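You operate a simulated robot arm through the tools that you are given. There is no shell and no other tool.

You are at the controls of a simulated robot arm. One attempt, no reset.

JOB
Pour milk into the blue cup of coffee and stir it in.
Fine: about 50 ml. Stir with the black teaspoon. Jug and spoon go back where they were. Set down upright: milk jug.

It is judged by the outcome, as a careful person would: the job done as asked, and still so three seconds after it is handed in. It fails if anything else is knocked over, pushed out of place, dropped, spilled or broken.

ROBOT AND FRAMES
A 7-joint arm with a two-finger parallel gripper, fixed in place. Base frame: the origin is at the foot of the arm, x ahead of it, y to its left, z up; the work surface is at about z = 0.91. Units: m, rad, N and s.
With the tool pointing down near the work surface it reaches from about 0.1 to 0.64 m from the base axis. Its first joint turns from -1.152 to 1.152 rad. Payload 1.57 kg.
The tool frame sits at the grasp point between the pads (the TCP): z along the fingers, y along the line on which they close. The tips reach 0.03 m beyond it. Largest opening 0.08 m; finger width 0.017, thickness 0.012; the body of the gripper, 0.04 by 0.082 m, starts 0.08 m behind the TCP.
Orientation is that of the tool frame in the base frame, as a unit quaternion [w, x, y, z]. With the fingers straight down and closing along the base's y, the tool's x points along the base's -x, its y along +y and its z along -z.

CONTROLS
- The arm moves only by the tool step_arm. Its argument "commands" is a list of rows, each an object (a shift or turn left out is 0, a gripper value left out holds the last) with "offset": the shift along the tool's x, y, z in m, a list of three; "delta_rot": the turn, a rotation vector about the tool's x, y, z in rad, a list of three; "gripper": the opening, from 0 (shut) to 1 (fully open). In form: [{"offset": [tx, ty, tz], "delta_rot": [ax, ay, az], "gripper": gripper}, ...]. A call has 1 to 20 rows; each row shifts and turns the commanded pose from where the row before left it, along the tool's axes as they then stand. Each row takes 0.2 s and may step no farther than 0.05 m and 0.15 rad from the row before; otherwise, or with a gripper value out of range, the whole call is refused. A pose out of reach is approached as far as the arm can. The call stops where the force on the tool passes 40 N (or 10 N more than at its start, if that is more) or the arm is blocked; 0.2 s more then pass. Each finger travels about 0.072 m/s and halts on what it meets, pressing with about 23 N; the grip force reading is that of the motor and also rises with nothing between the fingers. The clock runs only during rows and for 0.2 s after the last one: add rows that do not move to give the fingers time. The reply holds the time, the measured pose of the TCP, the force on the tool along the base axes, the opening and the grip force, in the units named above and with some noise, with the torque about the TCP (base axes, N m) and any sound that the robot's microphone picked up.
- Cameras (640 x 400 px; columns grow to the right, rows downward): "scene" is fixed at [0.0332, 0.4273, 1.4269]; the picture's right is [-0.85, -0.53, 0.00], its down [-0.23, 0.38, -0.90] and it looks along [0.47, -0.76, -0.44] (base axes); focal length 310 px, centre (320, 200). "wrist" rides on the gripper at [0.072, -0.007, -0.122] in the tool frame; the picture's right is [0.09, 1.00, 0.00], its down [-0.84, 0.08, -0.54] and it looks along [-0.54, 0.05, 0.84] (tool axes); focal length 238 px, centre (320, 200). There is no depth. A picture from a camera that has moved, and an enlarged one, comes with that camera's place and axes in the base frame and with its lens. The place of the scene camera against the robot may be out by one fixed shift of up to 0.025 m in any direction.
- capture(camera): a new picture of that camera. The clock stands still meanwhile.
- enlarge(camera, box): a new picture of the part [left, top, right, bottom] of that camera's present view, enlarged. The clock stands still meanwhile.
- job_done(): hands the job in; it is judged then, once.

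Nothing tells you positions but the pictures and the camera data. Unless the task says otherwise, let go and move clear before handing in.

The tools are called as a command line: name --argument value ..., lists and objects as JSON in quotes. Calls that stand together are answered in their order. step_arm: Moves the arm, as the interface text tells. Its arguments: {"type":"object","properties":{"commands":{"type":"array","items":{"type":"object","properties":{"offset":{"type":"array","items":{"type":"number"}},"delta_rot":{"type":"array","items":{"type":"number"}},"gripper":{"type":"number"}}}}},"required":["commands"]} The other tools are called the same way: capture (camera) takes a picture; enlarge (camera, box) takes an enlarged picture of a part of a camera's view; job_done () hands the job in.

At the start:

```text
clock: 0.0
tool_pos: [0.2363, -0.2111, 1.2825]
ee_rot: [0.0, -0.001, 1.0, 0.001]
contact_force: [-0.4, 0.1, -0.3]
moment: [0.0, -0.02, -0.02]
gripper_width: 0.0801
grip_force: 0.0
```

scene: 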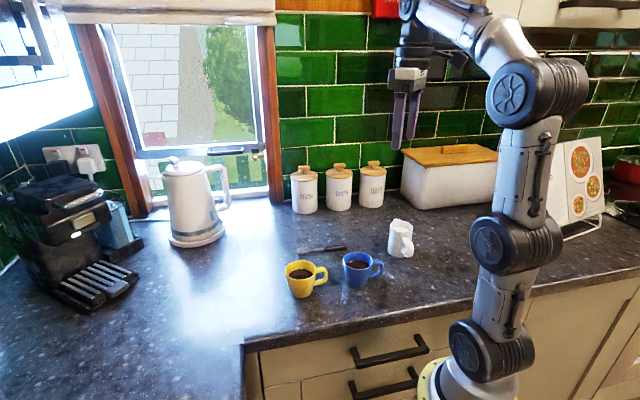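
wrist: 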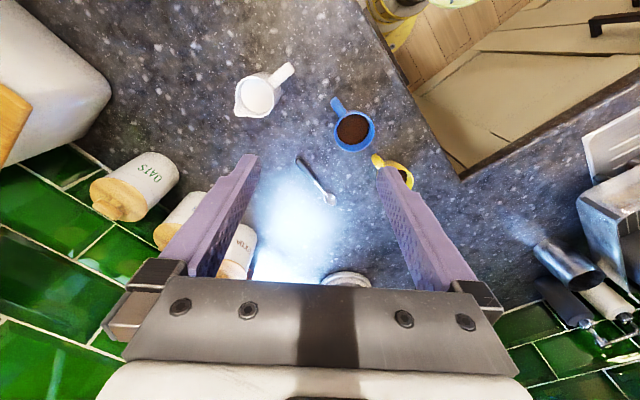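

I see the white jug, the blue and yellow coffee cups, and a teaspoon on the counter behind them. I'll take closer views first to locate everything.

enlarge --camera "scene" --box '[270, 200, 430, 300]'

enlarge --camera "wrist" --box '[220, 50, 420, 215]'

```text
4.00 times, centred on (350, 250) of scene
camera zoom: at [0.0332, 0.4273, 1.4269], right [-0.85, -0.53, 0.0], down [-0.23, 0.38, -0.9], along [0.47, -0.76, -0.44], focal length 1239 px, centre (200, 0)
```

zoom: 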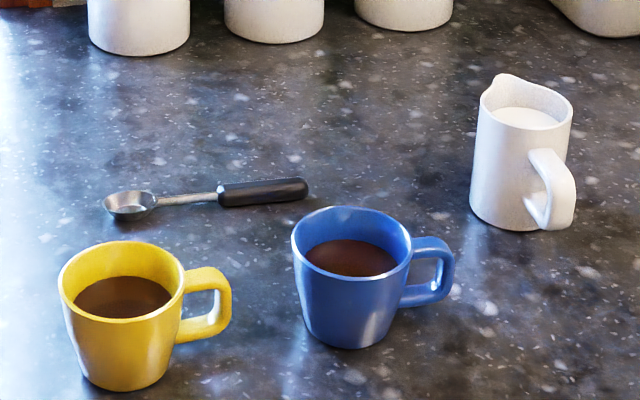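

```text
2.42 times, centred on (320, 132) of wrist
camera zoom: at [0.1642, -0.2178, 1.4046], right [-0.09, 1.0, 0.0], down [0.84, 0.08, 0.54], along [0.54, 0.05, -0.84], focal length 578 px, centre (320, 364)
```

zoom: 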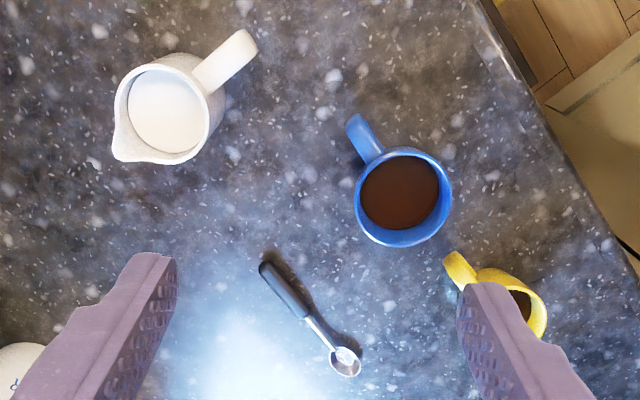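

The jug is near (0.24, -0.315) with its spout pointing away from the robot. The blue cup is near (0.28, -0.15), and the spoon runs from about (0.38, -0.25) at the handle to (0.47, -0.16) at the bowl. I'll move above the jug, staying high, for a second viewpoint.

step_arm --commands '[{"offset": [0, -0.026, 0.03]}, {"offset": [0, -0.026, 0.03]}, {"offset": [0, -0.026, 0.03]}, {"offset": [0, -0.026, 0.03]}, {"delta_rot": [0, 0, 0.137]}, {"delta_rot": [0, 0, 0.137]}, {"delta_rot": [0, 0, 0.137]}, {"delta_rot": [0, 0, 0.137]}, {"delta_rot": [0, 0, 0.137]}, {"delta_rot": [0, 0, 0.137]}, {}]'

capture --camera "wrist"

capture --camera "scene"

```text
clock: 2.4
tool_pos: [0.235, -0.315, 1.1626]
ee_rot: [0.0, 0.4, 0.917, 0.001]
contact_force: [-0.8, -0.5, 0.3]
moment: [0.01, 0.02, -0.02]
gripper_width: 0.0803
grip_force: 0.1
```

```text
taken
camera wrist: at [0.1818, -0.2663, 1.2855], right [0.67, 0.74, 0.0], down [0.63, -0.56, 0.54], along [0.4, -0.36, -0.84], focal length 238 px, centre (320, 200)
```

wrist: 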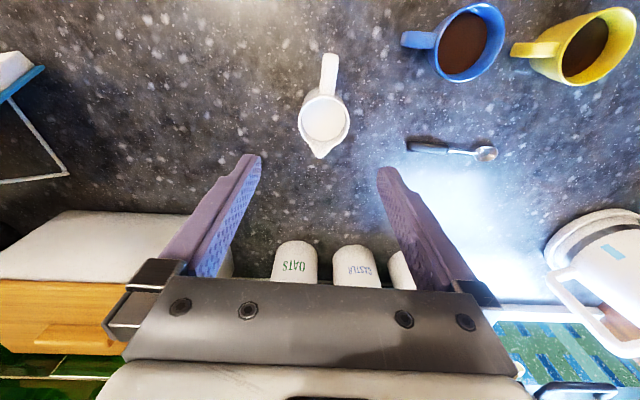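

```text
taken
```

scene: 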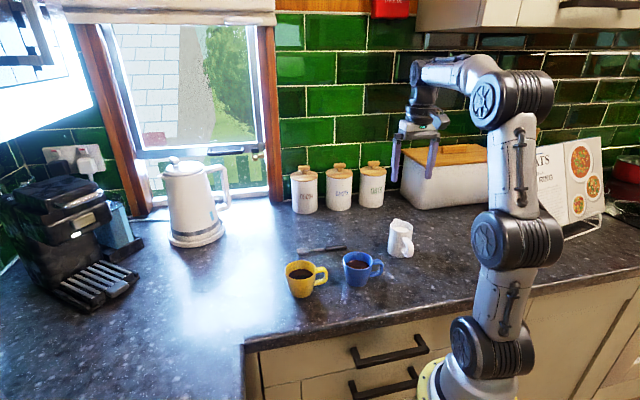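

The jug lines up well with this yaw. I'm enlarging both wrist regions to triangulate.

enlarge --camera "wrist" --box '[260, 40, 400, 165]'

enlarge --camera "wrist" --box '[390, 0, 640, 165]'

```text
3.20 times, centred on (330, 102) of wrist
camera zoom: at [0.1818, -0.2663, 1.2855], right [0.67, 0.74, 0.0], down [0.63, -0.56, 0.54], along [0.4, -0.36, -0.84], focal length 763 px, centre (288, 512)
```

zoom: 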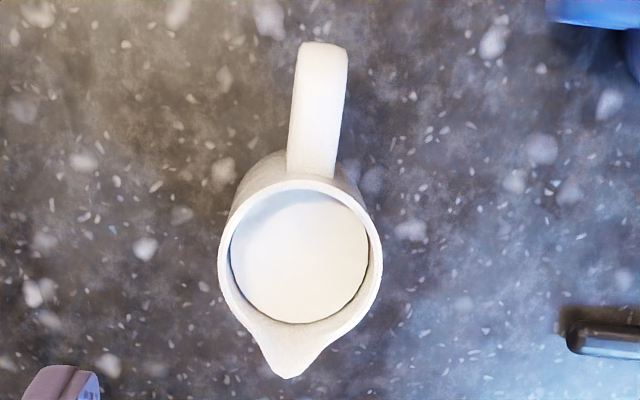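

```text
2.42 times, centred on (515, 82) of wrist
camera zoom: at [0.1818, -0.2663, 1.2855], right [0.67, 0.74, 0.0], down [0.63, -0.56, 0.54], along [0.4, -0.36, -0.84], focal length 578 px, centre (-153, 485)
```

zoom: 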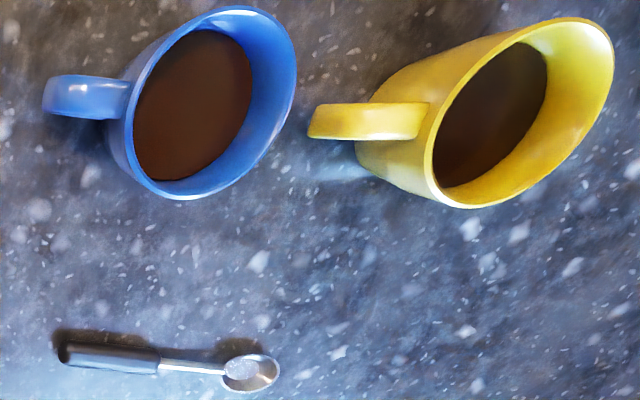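

The jug is about (0.243, -0.315) with its rim near z 0.98. The blue cup is about (0.282, -0.147) with its rim near 0.988, and the spoon lies at roughly 40° azimuth. Next I'll hover over the blue cup and tilt the wrist, to look straight down and check that the pour tilt is reachable.

step_arm --commands '[{"offset": [0.0228, 0.0373, 0]}, {"offset": [0.0228, 0.0373, 0]}, {"offset": [0.0228, 0.0373, 0]}, {"offset": [0.0228, 0.0373, 0]}, {"delta_rot": [0, 0.14, 0]}, {"delta_rot": [0, 0.14, 0]}, {"delta_rot": [0, 0.14, 0]}, {"delta_rot": [0, 0.14, 0]}, {}, {}]'

capture --camera "wrist"

enlarge --camera "wrist" --box '[240, 140, 400, 240]'

```text
clock: 4.6
tool_pos: [0.2839, -0.1473, 1.1639]
ee_rot: [-0.253, 0.384, 0.881, 0.11]
contact_force: [-0.3, 0.7, 0.8]
moment: [-0.03, -0.02, 0.03]
gripper_width: 0.0799
grip_force: 0.0
```

```text
taken
camera wrist: at [0.281, -0.1539, 1.3048], right [0.68, 0.73, 0.05], down [0.74, -0.68, 0.01], along [0.04, 0.03, -1.0], focal length 238 px, centre (320, 200)
```

wrist: 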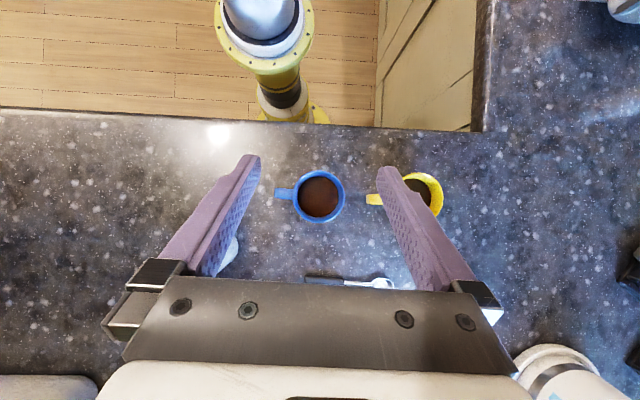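

```text
4.00 times, centred on (320, 190) of wrist
camera zoom: at [0.281, -0.1539, 1.3048], right [0.68, 0.73, 0.05], down [0.74, -0.68, 0.01], along [0.04, 0.03, -1.0], focal length 953 px, centre (320, 240)
```

zoom: 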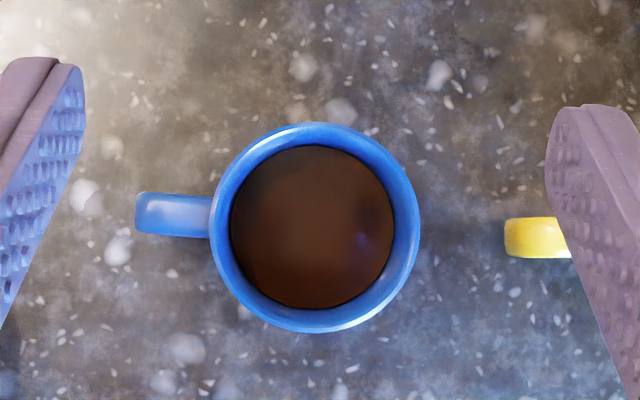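

The tilt is reachable and the blue cup is almost directly below. I want a better estimate of how far the coffee sits below the rim, since that limits the pour.

enlarge --camera "scene" --box '[336, 244, 392, 292]'

enlarge --camera "scene" --box '[376, 212, 432, 262]'

capture --camera "scene"

```text
8.33 times, centred on (364, 268) of scene
camera zoom: at [0.0333, 0.4273, 1.4269], right [-0.85, -0.53, 0.0], down [-0.23, 0.38, -0.9], along [0.47, -0.76, -0.44], focal length 2582 px, centre (-47, -367)
```

zoom: 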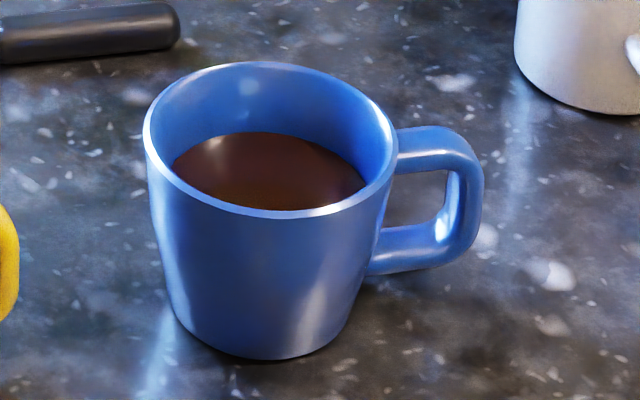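

```text
8.00 times, centred on (404, 237) of scene
camera zoom: at [0.0333, 0.4273, 1.4269], right [-0.85, -0.53, 0.0], down [-0.23, 0.38, -0.9], along [0.47, -0.76, -0.44], focal length 2478 px, centre (-352, -96)
```

zoom: 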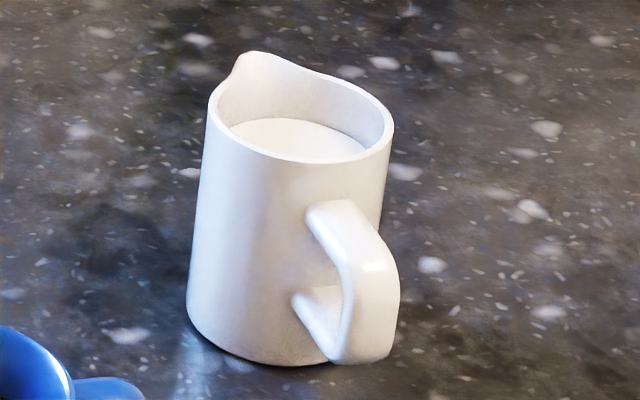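

```text
taken
```

scene: 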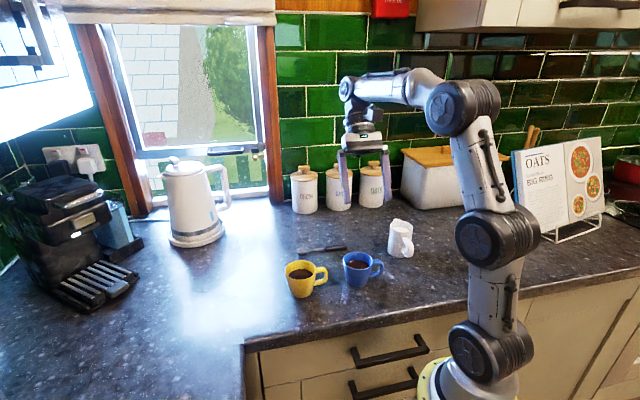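

The blue cup is about 0.06 m tall with its rim at z ≈ 0.97, centred at (0.289, -0.1445). The coffee sits about 1.9 cm below the rim. I'll move the tilted view above the jug to centre it accurately before grasping.

step_arm --commands '[{"offset": [-0.0202, -0.0361, -0.0126]}, {"offset": [-0.0202, -0.0361, -0.0126]}, {"offset": [-0.0202, -0.0361, -0.0126]}, {"offset": [-0.0202, -0.0361, -0.0126]}, {}, {}]'

enlarge --camera "wrist" --box '[240, 140, 400, 240]'

capture --camera "wrist"

```text
clock: 6.0
tool_pos: [0.2271, -0.2988, 1.1384]
ee_rot: [-0.254, 0.384, 0.881, 0.111]
contact_force: [-0.5, 1.1, 0.3]
moment: [0.01, 0.02, 0.01]
gripper_width: 0.0801
grip_force: 0.0
out of reach, approached as far as the arm can: row 2, 3, 4
```

```text
4.00 times, centred on (320, 190) of wrist
camera zoom: at [0.2248, -0.3066, 1.2793], right [0.68, 0.74, 0.05], down [0.74, -0.68, 0.01], along [0.04, 0.03, -1.0], focal length 953 px, centre (320, 240)
```

zoom: 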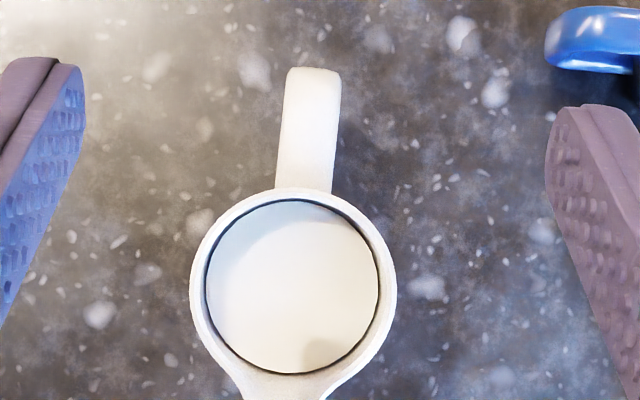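

```text
taken
camera wrist: at [0.2248, -0.3066, 1.2793], right [0.68, 0.74, 0.05], down [0.74, -0.68, 0.01], along [0.04, 0.03, -1.0], focal length 238 px, centre (320, 200)
```

wrist: 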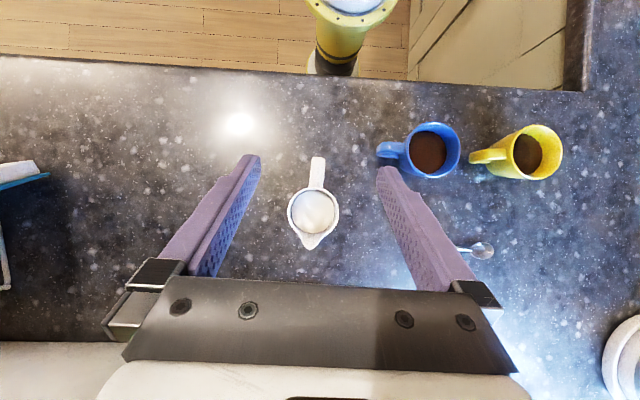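

The jug's axis is at (0.2434, -0.3157) and is already aligned with the tool yaw. That tilt is at the edge of reach out here, so I'll return the tool to vertical, then centre over the jug.

step_arm --commands '[{"delta_rot": [0, -0.14, 0]}, {"delta_rot": [0, -0.14, 0]}, {"delta_rot": [0, -0.14, 0]}, {"delta_rot": [0, -0.14, 0]}, {}, {}]'

```text
clock: 7.4
tool_pos: [0.2268, -0.2994, 1.139]
ee_rot: [0.0, 0.4, 0.917, 0.0]
contact_force: [-0.5, 0.7, 0.0]
moment: [-0.01, 0.03, 0.01]
gripper_width: 0.0798
grip_force: 0.1
```

The arm is vertical again. Centring over the jug and lowering to just above its rim, then checking.

step_arm --commands '[{"offset": [-0.0233, 0.001, 0.0]}, {"offset": [0, 0, 0.03]}, {"offset": [0, 0, 0.03]}, {"offset": [0, 0, 0.029]}, {}]'

capture --camera "wrist"

enlarge --camera "scene" --box '[350, 150, 450, 262]'

```text
clock: 8.6
tool_pos: [0.2448, -0.3146, 1.0483]
ee_rot: [0.0, 0.4, 0.917, 0.0]
contact_force: [0.5, 0.4, -0.9]
moment: [0.01, 0.0, 0.0]
gripper_width: 0.0802
grip_force: 0.1
```

```text
taken
camera wrist: at [0.19, -0.2658, 1.1701], right [0.67, 0.75, 0.0], down [0.63, -0.56, 0.54], along [0.4, -0.36, -0.84], focal length 238 px, centre (320, 200)
```

wrist: 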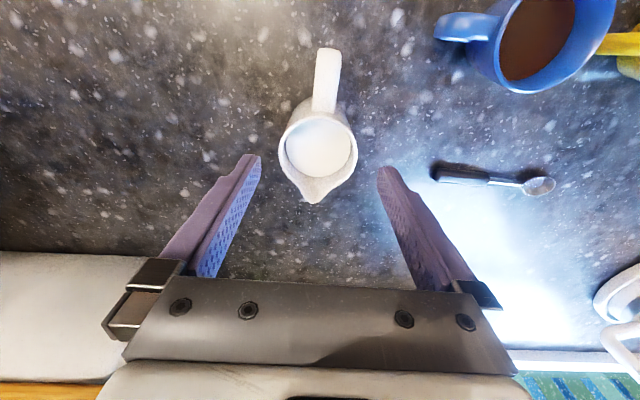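

```text
3.57 times, centred on (400, 206) of scene
camera zoom: at [0.0332, 0.4273, 1.4269], right [-0.85, -0.53, 0.0], down [-0.23, 0.38, -0.9], along [0.47, -0.76, -0.44], focal length 1106 px, centre (34, 179)
```

zoom: 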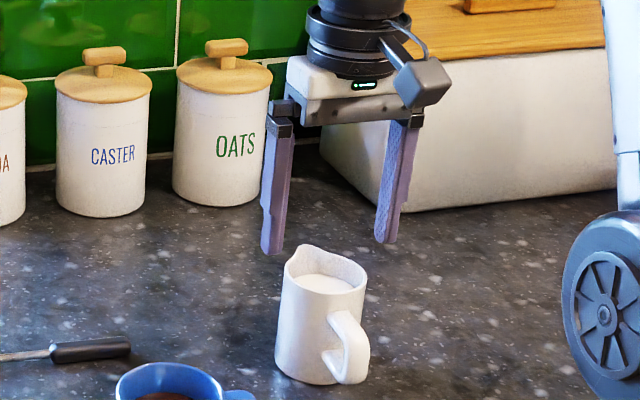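

enlarge --camera "wrist" --box '[250, 40, 390, 210]'

```text
2.35 times, centred on (320, 125) of wrist
camera zoom: at [0.19, -0.2658, 1.1701], right [0.67, 0.75, 0.0], down [0.63, -0.56, 0.54], along [0.4, -0.36, -0.84], focal length 561 px, centre (320, 376)
```

zoom: 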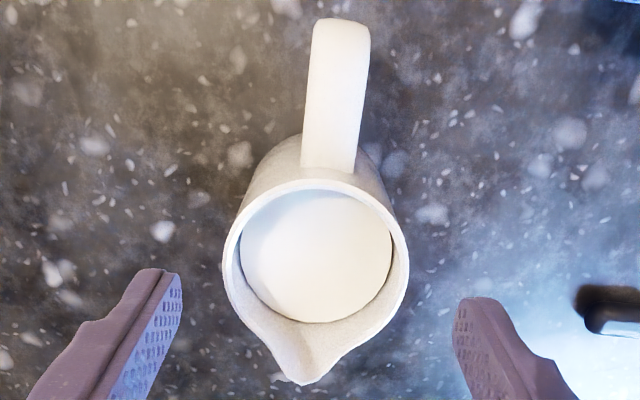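

The jug sits about 2 mm to one side of the gripper centre. I'll correct that and descend around the body, checking partway.

step_arm --commands '[{"offset": [0, -0.0018, 0.0]}, {"offset": [0, 0, 0.02]}, {"offset": [0, 0, 0.02]}, {"offset": [0, 0, 0.015]}, {}]'

capture --camera "wrist"

enlarge --camera "scene" --box '[350, 150, 450, 262]'

```text
clock: 9.8
tool_pos: [0.2434, -0.3162, 0.9952]
ee_rot: [0.0, 0.399, 0.917, 0.0]
contact_force: [-0.2, 0.1, -0.2]
moment: [0.04, 0.02, 0.04]
gripper_width: 0.0797
grip_force: 0.1
```

```text
taken
camera wrist: at [0.1886, -0.2682, 1.1163], right [0.67, 0.75, 0.0], down [0.63, -0.56, 0.54], along [0.4, -0.36, -0.84], focal length 238 px, centre (320, 200)
```

wrist: 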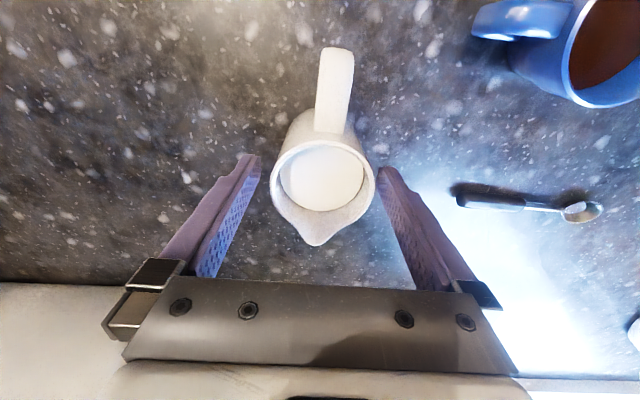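

```text
3.57 times, centred on (400, 206) of scene
camera zoom: at [0.0332, 0.4273, 1.4269], right [-0.85, -0.53, 0.0], down [-0.23, 0.38, -0.9], along [0.47, -0.76, -0.44], focal length 1106 px, centre (34, 179)
```

zoom: 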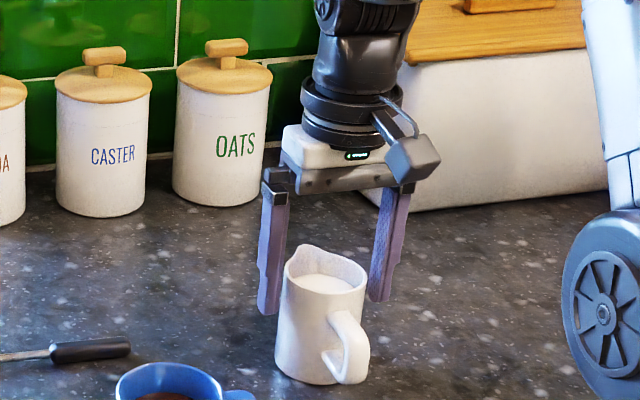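

The fingertips straddle the rim, with the jug very slightly right of centre. I'll shift back about 2 mm and descend to grasp height.

step_arm --commands '[{"offset": [0, 0.002, 0.0]}, {"offset": [0, 0, 0.014]}, {"offset": [0, 0, 0.013]}, {"offset": [0, 0, 0.013]}, {}]'

capture --camera "wrist"

enlarge --camera "scene" --box '[360, 180, 440, 262]'

```text
clock: 11.0
tool_pos: [0.2442, -0.3145, 0.9545]
ee_rot: [0.0, 0.4, 0.917, 0.001]
contact_force: [-0.2, 0.2, 0.3]
moment: [-0.03, 0.04, 0.0]
gripper_width: 0.0797
grip_force: 0.0
```

```text
taken
camera wrist: at [0.1895, -0.2663, 1.0763], right [0.67, 0.75, 0.0], down [0.63, -0.56, 0.54], along [0.4, -0.36, -0.84], focal length 238 px, centre (320, 200)
```

wrist: 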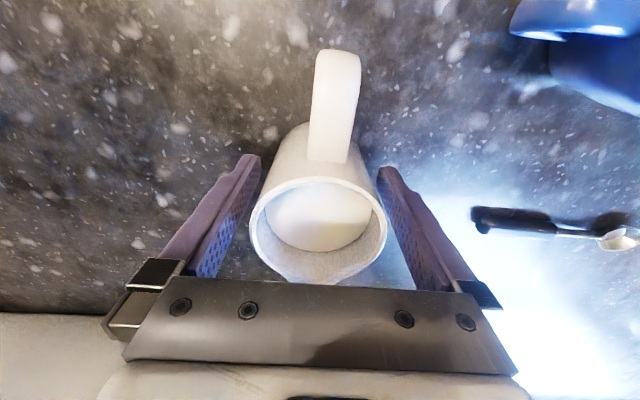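

```text
4.88 times, centred on (400, 221) of scene
camera zoom: at [0.0332, 0.4273, 1.4269], right [-0.85, -0.53, 0.0], down [-0.23, 0.38, -0.9], along [0.47, -0.76, -0.44], focal length 1511 px, centre (-70, 98)
```

zoom: 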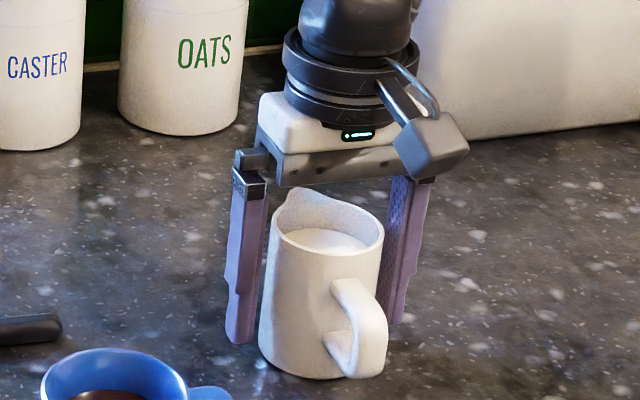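

Well centred and clear of the counter. Closing on the jug now, recording the grasp pose (0.2442, -0.3145, 0.9545) for the return.

step_arm --commands '[{"gripper": 0.7}, {"gripper": 0.5}, {"gripper": 0.3}, {}, {}]'

capture --camera "wrist"

```text
clock: 12.2
tool_pos: [0.2435, -0.3146, 0.9541]
ee_rot: [0.0, 0.399, 0.917, 0.0]
contact_force: [-0.6, -1.6, 0.3]
moment: [-0.05, 0.06, 0.01]
gripper_width: 0.0592
grip_force: 22.6
```

```text
taken
camera wrist: at [0.1895, -0.2663, 1.0764], right [0.67, 0.75, 0.0], down [0.63, -0.56, 0.54], along [0.4, -0.36, -0.84], focal length 238 px, centre (320, 200)
```

wrist: 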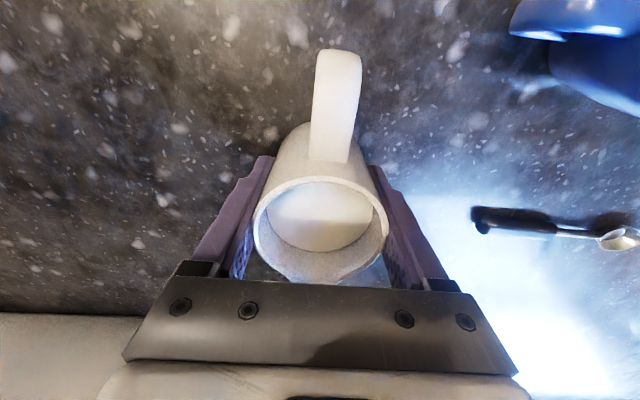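

Firm grip at 0.059 m. Lifting the jug slowly straight up.

step_arm --commands '[{"offset": [0, 0, -0.01]}, {"offset": [0, 0, -0.015]}, {"offset": [0, 0, -0.02]}, {"offset": [0, 0, -0.02]}, {"offset": [0, 0, -0.02]}, {"offset": [0, 0, -0.015]}, {"offset": [0, 0, -0.01]}, {}, {}]'

step_arm --commands '[{}]'

step_arm --commands '[{}]'

step_arm --commands '[{}]'

step_arm --commands '[{}]'

enlarge --camera "scene" --box '[340, 150, 460, 262]'

capture --camera "wrist"

```text
clock: 14.2
tool_pos: [0.2436, -0.3151, 1.0647]
ee_rot: [0.0, 0.399, 0.917, 0.0]
contact_force: [0.1, 1.0, -3.4]
moment: [0.01, -0.03, 0.01]
gripper_width: 0.0591
grip_force: 23.3
```

```text
clock: 14.6
tool_pos: [0.2435, -0.3145, 1.0642]
ee_rot: [0.0, 0.401, 0.916, 0.0]
contact_force: [-0.7, 0.2, -4.1]
moment: [-0.02, -0.05, 0.01]
gripper_width: 0.0596
grip_force: 23.4
```

```text
clock: 15.0
tool_pos: [0.2442, -0.3168, 1.0633]
ee_rot: [0.0, 0.399, 0.917, 0.0]
contact_force: [0.4, -0.3, -3.3]
moment: [-0.05, -0.05, 0.0]
gripper_width: 0.0591
grip_force: 23.0
```

```text
clock: 15.4
tool_pos: [0.2453, -0.3157, 1.0639]
ee_rot: [0.0, 0.399, 0.917, 0.0]
contact_force: [-0.1, 0.0, -3.2]
moment: [-0.03, 0.01, 0.0]
gripper_width: 0.0592
grip_force: 23.2
```

```text
clock: 15.8
tool_pos: [0.2452, -0.3155, 1.0641]
ee_rot: [0.0, 0.4, 0.917, 0.0]
contact_force: [0.3, 0.1, -2.5]
moment: [-0.03, -0.03, 0.01]
gripper_width: 0.0589
grip_force: 23.1
```

```text
3.57 times, centred on (400, 206) of scene
camera zoom: at [0.0333, 0.4273, 1.427], right [-0.85, -0.53, 0.0], down [-0.23, 0.38, -0.9], along [0.47, -0.76, -0.44], focal length 1106 px, centre (34, 179)
```

zoom: 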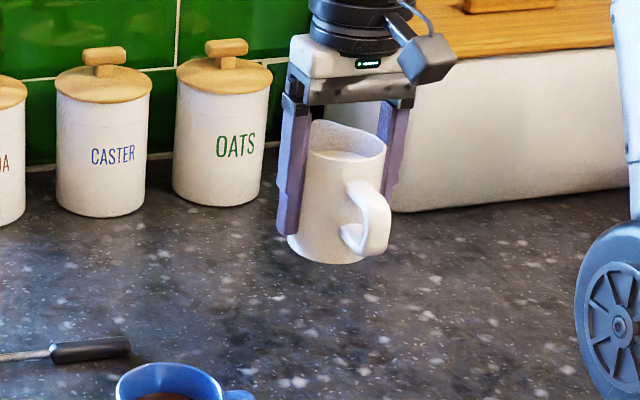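

```text
taken
camera wrist: at [0.1897, -0.2661, 1.1857], right [0.67, 0.75, 0.0], down [0.63, -0.56, 0.54], along [0.4, -0.36, -0.84], focal length 238 px, centre (320, 200)
```

wrist: 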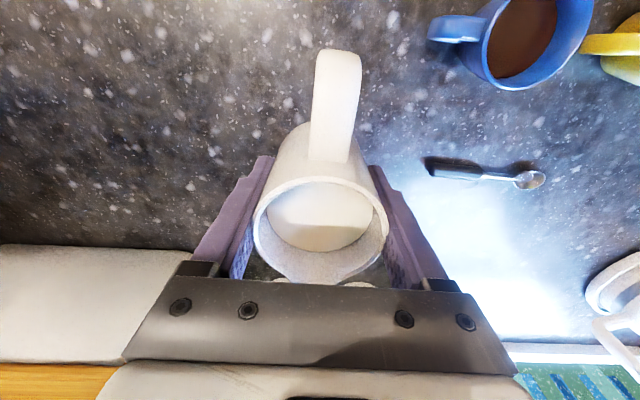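

The jug is up and hanging level, about 3.3 N. I'll carry it level to the pre-pour spot beside the blue cup, with the spout facing the cup.

step_arm --commands '[{"offset": [0.0078, 0.0078, 0]}, {"offset": [0.0124, 0.0124, 0]}, {"offset": [0.0155, 0.0155, 0]}, {"offset": [0.0155, 0.0155, 0]}, {"offset": [0.0155, 0.0155, 0]}, {"offset": [0.0155, 0.0156, 0]}, {"offset": [0.0155, 0.0156, 0]}, {"offset": [0.0155, 0.0156, 0]}, {"offset": [0.0155, 0.0156, 0]}, {"offset": [0.0124, 0.0124, 0]}, {"offset": [0.0078, 0.0078, 0]}, {}, {}]'

capture --camera "wrist"

capture --camera "scene"

```text
clock: 18.6
tool_pos: [0.2518, -0.104, 1.064]
ee_rot: [-0.001, 0.399, 0.917, 0.0]
contact_force: [0.2, -0.8, -2.6]
moment: [-0.04, -0.05, 0.01]
gripper_width: 0.0591
grip_force: 23.3
```

```text
taken
camera wrist: at [0.1984, -0.0558, 1.186], right [0.67, 0.75, 0.0], down [0.63, -0.56, 0.54], along [0.4, -0.36, -0.84], focal length 238 px, centre (320, 200)
```

wrist: 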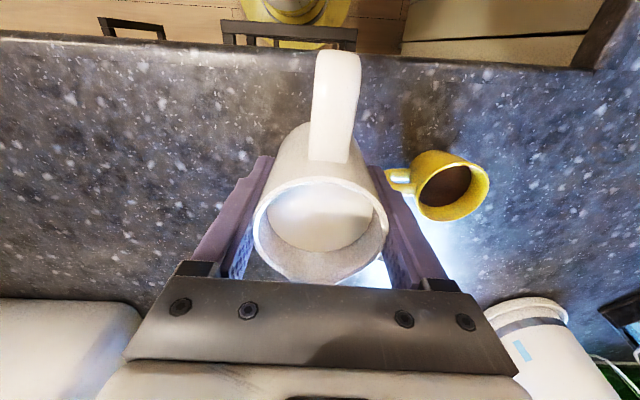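

```text
taken
```

scene: 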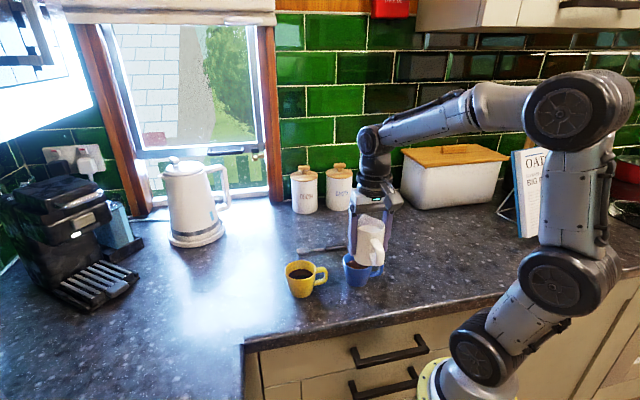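

From here the jug hides the blue cup in both cameras. I'll swing the spout direction around to about +23° azimuth so the scene camera can watch the pour, rotating slowly above the cups.

step_arm --commands '[{"delta_rot": [0, 0, -0.06]}, {"delta_rot": [0, 0, -0.1]}, {"delta_rot": [0, 0, -0.1]}, {"delta_rot": [0, 0, -0.1]}, {"delta_rot": [0, 0, -0.1]}, {"delta_rot": [0, 0, -0.1]}, {"delta_rot": [0, 0, -0.1]}, {"delta_rot": [0, 0, -0.1]}, {"delta_rot": [0, 0, -0.1]}, {"delta_rot": [0, 0, -0.1]}, {"delta_rot": [0, 0, -0.1]}, {"delta_rot": [0, 0, -0.1]}, {"delta_rot": [0, 0, -0.06]}, {}, {}]'

capture --camera "scene"

```text
clock: 21.8
tool_pos: [0.2528, -0.1039, 1.0651]
ee_rot: [0.0, -0.197, 0.98, 0.0]
contact_force: [-0.5, 0.1, -2.9]
moment: [0.03, -0.07, -0.02]
gripper_width: 0.0592
grip_force: 22.8
```

```text
taken
```

scene: 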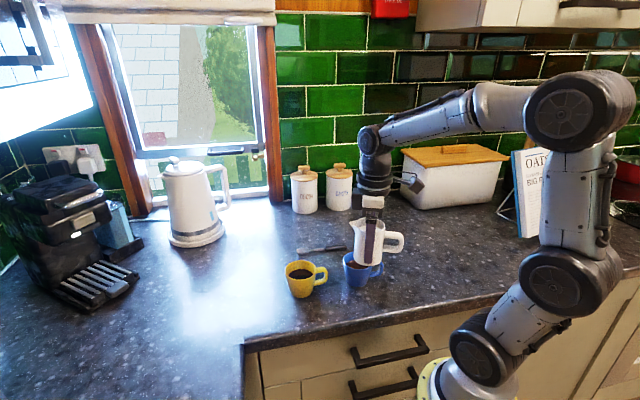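

Rotation went fine. Now I'll shift the jug to the pour position, with the spout tip over the blue cup, still upright and high.

step_arm --commands '[{"offset": [0.006, -0.0085, 0]}, {"offset": [0.008, -0.0114, 0]}, {"offset": [0.0082, -0.0114, 0]}, {"offset": [0.008, -0.0114, 0]}, {"offset": [0.006, -0.0086, 0]}, {}, {}]'

enlarge --camera "scene" --box '[310, 190, 440, 300]'

capture --camera "wrist"

```text
clock: 23.4
tool_pos: [0.239, -0.1648, 1.0646]
ee_rot: [0.0, -0.198, 0.98, 0.0]
contact_force: [0.8, -0.6, -4.2]
moment: [0.0, -0.04, -0.01]
gripper_width: 0.059
grip_force: 23.2
```

```text
3.64 times, centred on (375, 245) of scene
camera zoom: at [0.0333, 0.4273, 1.4269], right [-0.85, -0.53, 0.0], down [-0.23, 0.38, -0.9], along [0.47, -0.76, -0.44], focal length 1126 px, centre (120, 36)
```

zoom: 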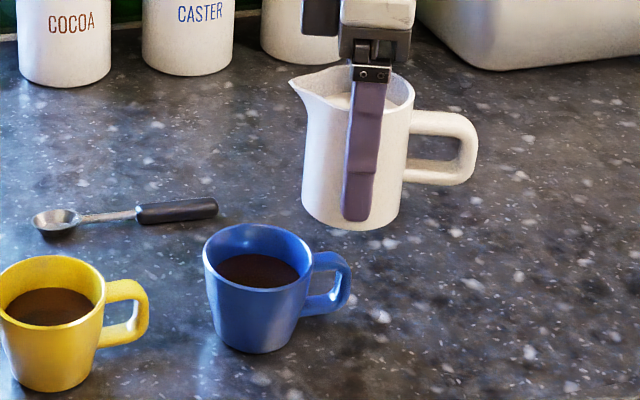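

```text
taken
camera wrist: at [0.1752, -0.1989, 1.1862], right [-0.47, 0.88, 0.0], down [0.74, 0.4, 0.54], along [0.48, 0.26, -0.84], focal length 238 px, centre (320, 200)
```

wrist: 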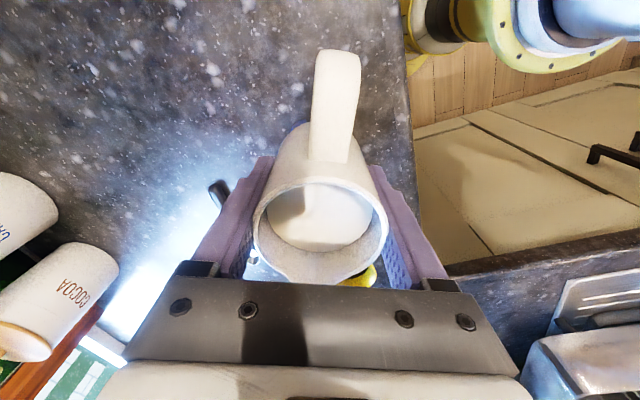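

The view is clear and the geometry agrees between cameras. I'll shift back about 9 mm to allow for stream travel, tilt to 25° (below the pouring angle), lower a little and check.

step_arm --commands '[{"offset": [0.009, 0, 0]}, {"delta_rot": [0, 0.05, 0]}, {"delta_rot": [0, 0.08, 0]}, {"delta_rot": [0, 0.08, 0]}, {"delta_rot": [0, 0.08, 0]}, {"delta_rot": [0, 0.08, 0]}, {"delta_rot": [0, 0.07, 0]}, {"offset": [-0.0047, 0, 0.01]}, {"offset": [-0.0047, 0, 0.01]}, {"offset": [-0.0047, 0, 0.01]}, {}, {}]'

enlarge --camera "scene" --box '[310, 190, 440, 300]'

capture --camera "wrist"

```text
clock: 26.0
tool_pos: [0.2306, -0.1688, 1.0309]
ee_rot: [-0.214, -0.193, 0.957, -0.043]
contact_force: [0.1, 0.8, -2.9]
moment: [0.0, -0.06, 0.01]
gripper_width: 0.0592
grip_force: 22.9
```

```text
3.64 times, centred on (375, 245) of scene
camera zoom: at [0.0333, 0.4273, 1.427], right [-0.85, -0.53, 0.0], down [-0.23, 0.38, -0.9], along [0.47, -0.76, -0.44], focal length 1126 px, centre (120, 36)
```

zoom: 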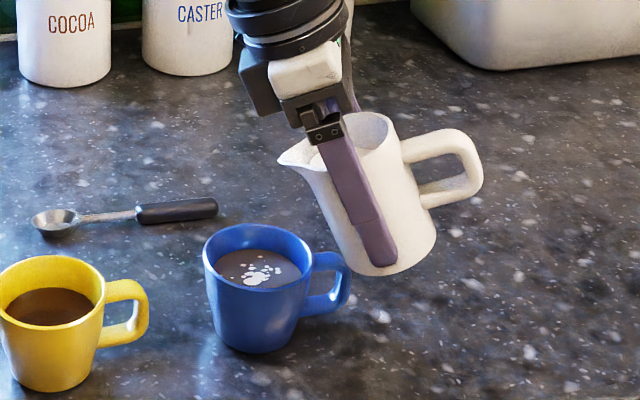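

```text
taken
camera wrist: at [0.2203, -0.1796, 1.1717], right [-0.46, 0.89, 0.04], down [0.88, 0.45, 0.13], along [0.1, 0.1, -0.99], focal length 238 px, centre (320, 200)
```

wrist: 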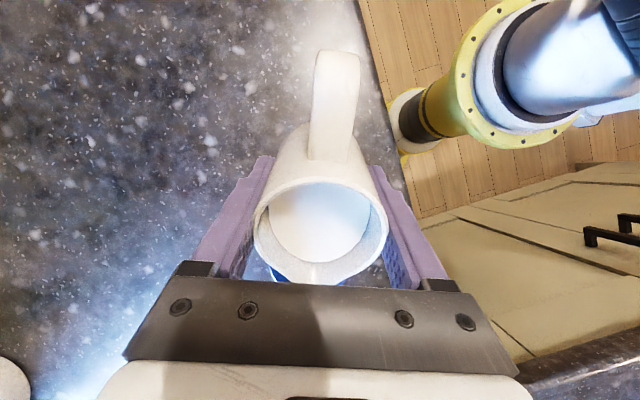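

Milk has already started reaching the cup at 25°. I'm zooming in on the level and on whether a stream is still flowing.

enlarge --camera "scene" --box '[336, 244, 392, 292]'

enlarge --camera "scene" --box '[370, 210, 426, 258]'

enlarge --camera "wrist" --box '[240, 160, 400, 290]'

```text
8.33 times, centred on (364, 268) of scene
camera zoom: at [0.0333, 0.4273, 1.427], right [-0.85, -0.53, 0.0], down [-0.23, 0.38, -0.9], along [0.47, -0.76, -0.44], focal length 2582 px, centre (-47, -367)
```

zoom: 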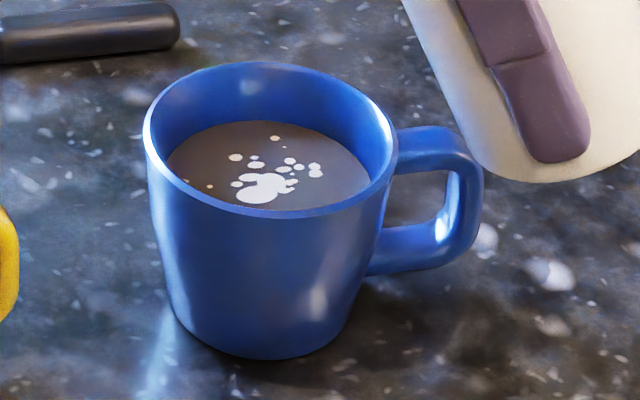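

```text
8.33 times, centred on (398, 234) of scene
camera zoom: at [0.0333, 0.4273, 1.427], right [-0.85, -0.53, 0.0], down [-0.23, 0.38, -0.9], along [0.47, -0.76, -0.44], focal length 2582 px, centre (-330, -83)
```

zoom: 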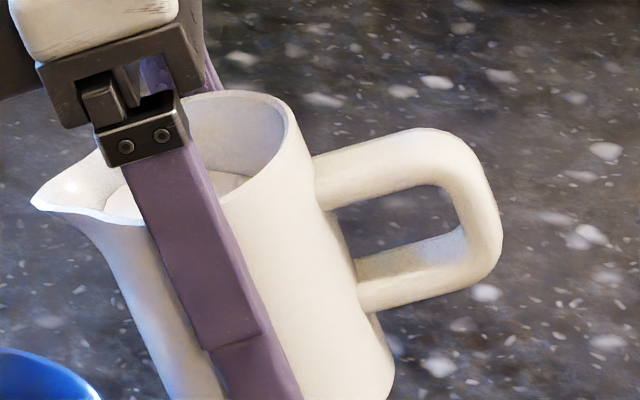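

```text
3.08 times, centred on (320, 225) of wrist
camera zoom: at [0.2203, -0.1796, 1.1717], right [-0.46, 0.89, 0.04], down [0.88, 0.45, 0.13], along [0.1, 0.1, -0.99], focal length 733 px, centre (320, 123)
```

zoom: 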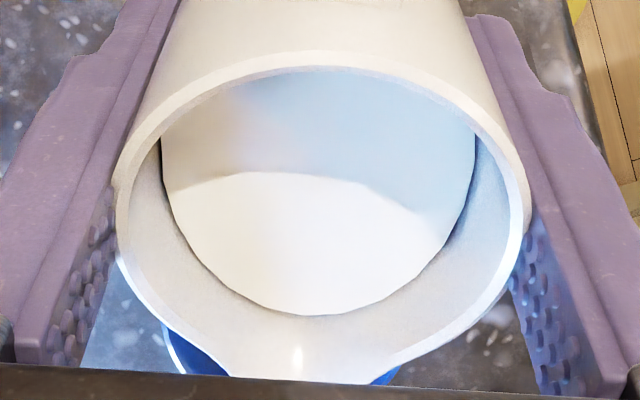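

Roughly 10 ml has landed, nicely centred, and I see no stream in this frame. I'll wait briefly at this tilt to see whether it still flows.

step_arm --commands '[{}]'

enlarge --camera "scene" --box '[330, 210, 410, 292]'

```text
clock: 26.4
tool_pos: [0.2306, -0.1699, 1.0316]
ee_rot: [-0.214, -0.192, 0.957, -0.043]
contact_force: [-0.5, 0.5, -3.4]
moment: [0.05, -0.03, 0.0]
gripper_width: 0.059
grip_force: 22.7
```

```text
4.88 times, centred on (370, 251) of scene
camera zoom: at [0.0333, 0.4273, 1.427], right [-0.85, -0.53, 0.0], down [-0.23, 0.38, -0.9], along [0.47, -0.76, -0.44], focal length 1511 px, centre (76, -49)
```

zoom: 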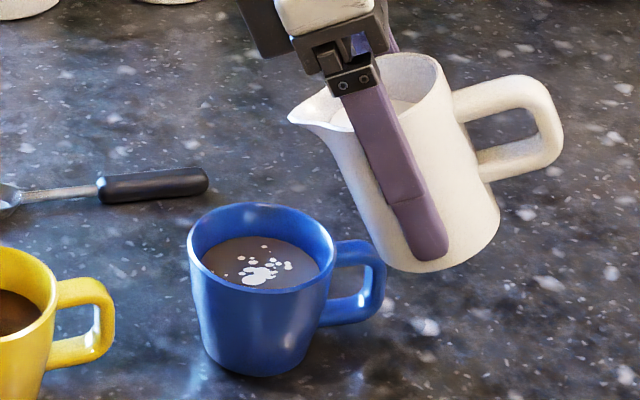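

Flow stopped, so the pour follows tilt angle. I'll increase tilt in small steps, watching the level each time.

step_arm --commands '[{"delta_rot": [0, 0.04, 0]}, {"delta_rot": [0, 0.04, 0]}, {}, {}]'

enlarge --camera "scene" --box '[330, 210, 410, 292]'

enlarge --camera "scene" --box '[336, 244, 392, 292]'

```text
clock: 27.4
tool_pos: [0.2304, -0.1705, 1.031]
ee_rot: [-0.252, -0.191, 0.947, -0.051]
contact_force: [-0.1, -0.1, -3.0]
moment: [0.01, -0.05, 0.0]
gripper_width: 0.0588
grip_force: 22.5
```

```text
4.88 times, centred on (370, 251) of scene
camera zoom: at [0.0333, 0.4273, 1.4269], right [-0.85, -0.53, 0.0], down [-0.23, 0.38, -0.9], along [0.47, -0.76, -0.44], focal length 1511 px, centre (76, -49)
```

zoom: 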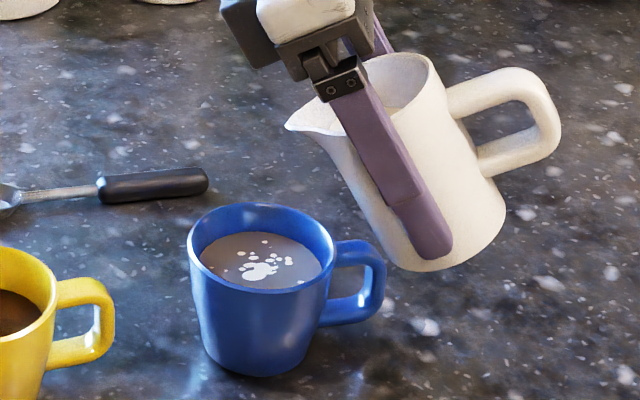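

```text
8.33 times, centred on (364, 268) of scene
camera zoom: at [0.0333, 0.4273, 1.4269], right [-0.85, -0.53, 0.0], down [-0.23, 0.38, -0.9], along [0.47, -0.76, -0.44], focal length 2582 px, centre (-47, -367)
```

zoom: 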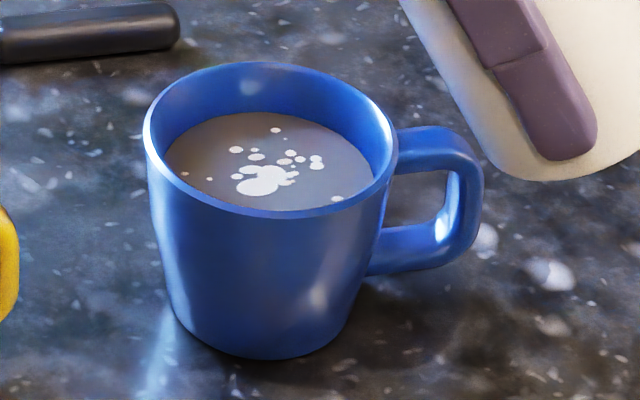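

About 20 ml so far by level rise. Continuing with another small tilt increment.

step_arm --commands '[{}, {"delta_rot": [0, 0.035, 0]}, {"delta_rot": [0, 0.035, 0]}, {}, {}, {}]'

enlarge --camera "scene" --box '[330, 210, 410, 292]'

enlarge --camera "scene" --box '[336, 244, 392, 292]'

```text
clock: 28.8
tool_pos: [0.2314, -0.1697, 1.0313]
ee_rot: [-0.286, -0.189, 0.938, -0.057]
contact_force: [0.8, 0.4, -2.3]
moment: [0.02, -0.03, 0.0]
gripper_width: 0.0591
grip_force: 23.0
```

```text
4.88 times, centred on (370, 251) of scene
camera zoom: at [0.0333, 0.4273, 1.4269], right [-0.85, -0.53, 0.0], down [-0.23, 0.38, -0.9], along [0.47, -0.76, -0.44], focal length 1511 px, centre (76, -49)
```

zoom: 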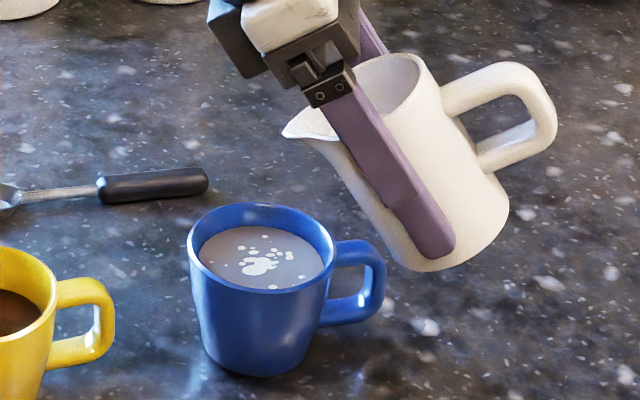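

```text
8.33 times, centred on (364, 268) of scene
camera zoom: at [0.0333, 0.4273, 1.4269], right [-0.85, -0.53, 0.0], down [-0.23, 0.38, -0.9], along [0.47, -0.76, -0.44], focal length 2582 px, centre (-47, -367)
```

zoom: 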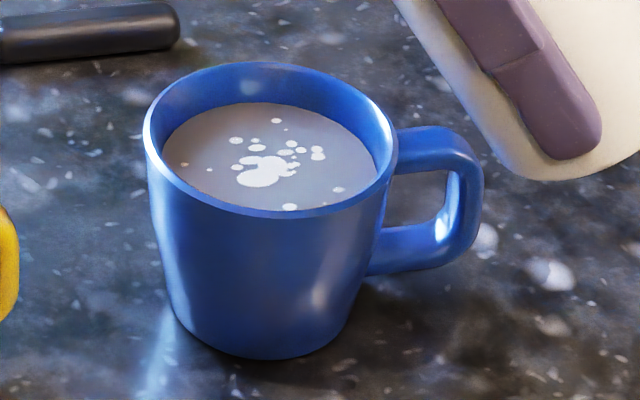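

About 30 ml, tracking the angle model well. Two more small increments to go.

step_arm --commands '[{"delta_rot": [0, 0.025, 0]}, {"delta_rot": [0, 0.03, 0]}, {}, {}, {}, {}]'

enlarge --camera "scene" --box '[330, 210, 410, 292]'

enlarge --camera "scene" --box '[336, 244, 392, 292]'

```text
clock: 30.2
tool_pos: [0.2295, -0.168, 1.031]
ee_rot: [-0.309, -0.188, 0.93, -0.063]
contact_force: [-0.1, -0.3, -3.5]
moment: [0.01, -0.05, -0.03]
gripper_width: 0.0589
grip_force: 22.8
```

```text
4.88 times, centred on (370, 251) of scene
camera zoom: at [0.0333, 0.4273, 1.4269], right [-0.85, -0.53, 0.0], down [-0.23, 0.38, -0.9], along [0.47, -0.76, -0.44], focal length 1511 px, centre (76, -49)
```

zoom: 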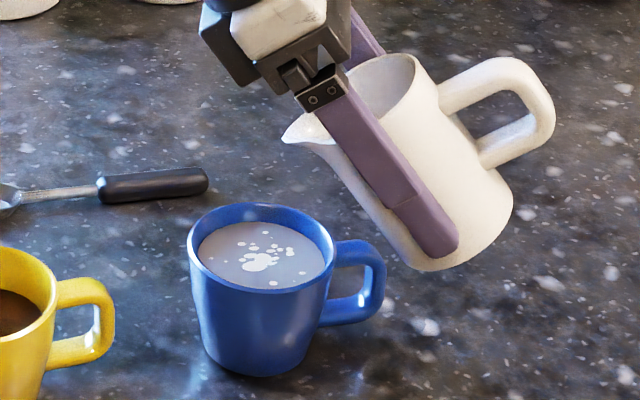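

```text
8.33 times, centred on (364, 268) of scene
camera zoom: at [0.0333, 0.4273, 1.4269], right [-0.85, -0.53, 0.0], down [-0.23, 0.38, -0.9], along [0.47, -0.76, -0.44], focal length 2582 px, centre (-47, -367)
```

zoom: 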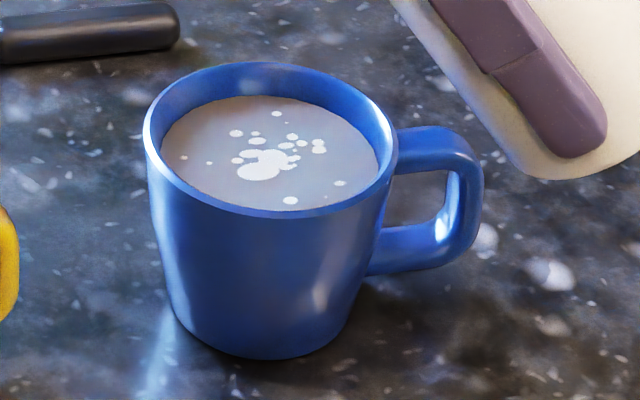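

About 37 ml now. One more increment of about 10 ml.

step_arm --commands '[{"delta_rot": [0, 0.025, 0]}, {"delta_rot": [0, 0.028, 0]}, {}, {}, {}, {}]'

enlarge --camera "scene" --box '[336, 244, 392, 292]'

enlarge --camera "wrist" --box '[240, 160, 400, 290]'

```text
clock: 31.6
tool_pos: [0.2296, -0.1694, 1.0322]
ee_rot: [-0.335, -0.186, 0.921, -0.067]
contact_force: [-0.5, -0.7, -2.4]
moment: [0.0, 0.02, 0.0]
gripper_width: 0.0587
grip_force: 23.2
```

```text
8.33 times, centred on (364, 268) of scene
camera zoom: at [0.0333, 0.4273, 1.4269], right [-0.85, -0.53, 0.0], down [-0.23, 0.38, -0.9], along [0.47, -0.76, -0.44], focal length 2582 px, centre (-47, -367)
```

zoom: 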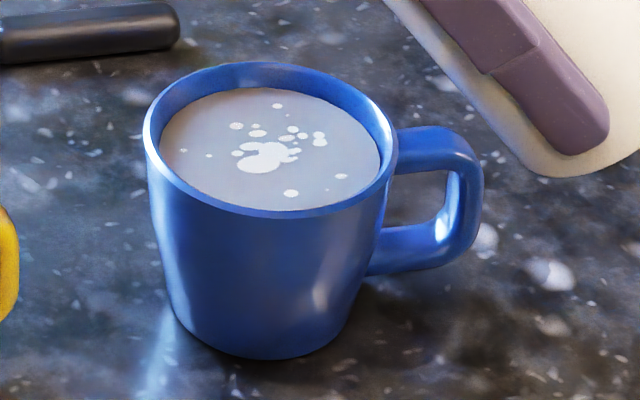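

```text
3.08 times, centred on (320, 225) of wrist
camera zoom: at [0.254, -0.1657, 1.1708], right [-0.45, 0.89, 0.06], down [0.88, 0.46, -0.12], along [-0.14, 0.0, -0.99], focal length 733 px, centre (320, 123)
```

zoom: 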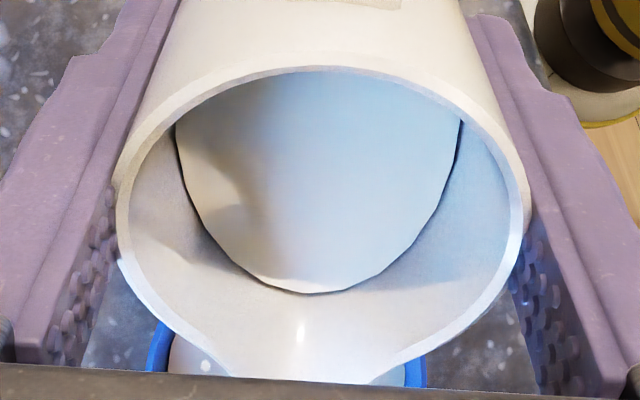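

By level and angle, about 46 ml is in the cup. A final tiny increment of about 3 ml, then I'll tilt back up.

step_arm --commands '[{"delta_rot": [0, 0.018, 0]}, {}, {}, {}, {}]'

enlarge --camera "scene" --box '[336, 244, 392, 292]'

enlarge --camera "scene" --box '[330, 200, 420, 292]'

```text
clock: 32.8
tool_pos: [0.2304, -0.1687, 1.0321]
ee_rot: [-0.343, -0.185, 0.918, -0.07]
contact_force: [-0.4, 1.0, -2.5]
moment: [-0.01, -0.01, 0.02]
gripper_width: 0.0591
grip_force: 22.5
```

```text
8.33 times, centred on (364, 268) of scene
camera zoom: at [0.0333, 0.4273, 1.4269], right [-0.85, -0.53, 0.0], down [-0.23, 0.38, -0.9], along [0.47, -0.76, -0.44], focal length 2582 px, centre (-47, -367)
```

zoom: 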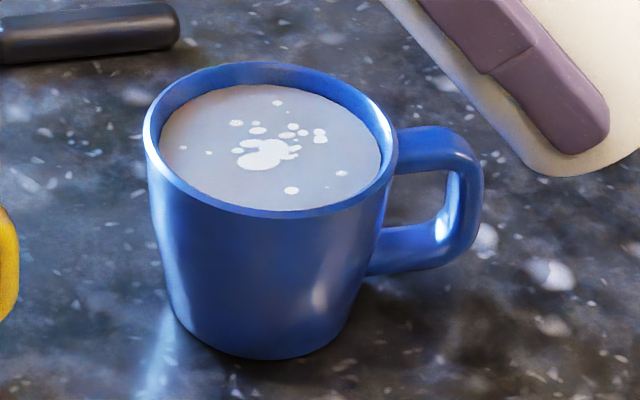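

```text
4.35 times, centred on (375, 246) of scene
camera zoom: at [0.0333, 0.4273, 1.4269], right [-0.85, -0.53, 0.0], down [-0.23, 0.38, -0.9], along [0.47, -0.76, -0.44], focal length 1347 px, centre (81, -0)
```

zoom: 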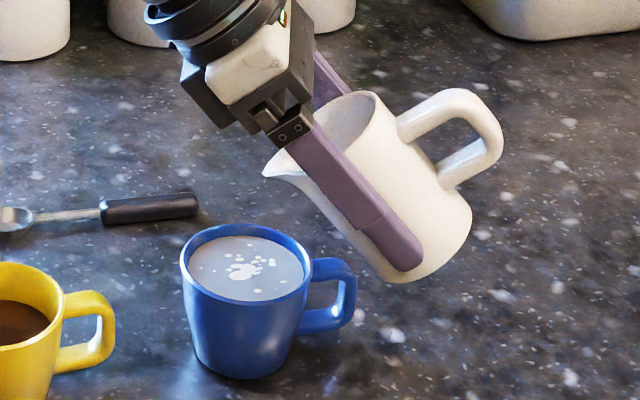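

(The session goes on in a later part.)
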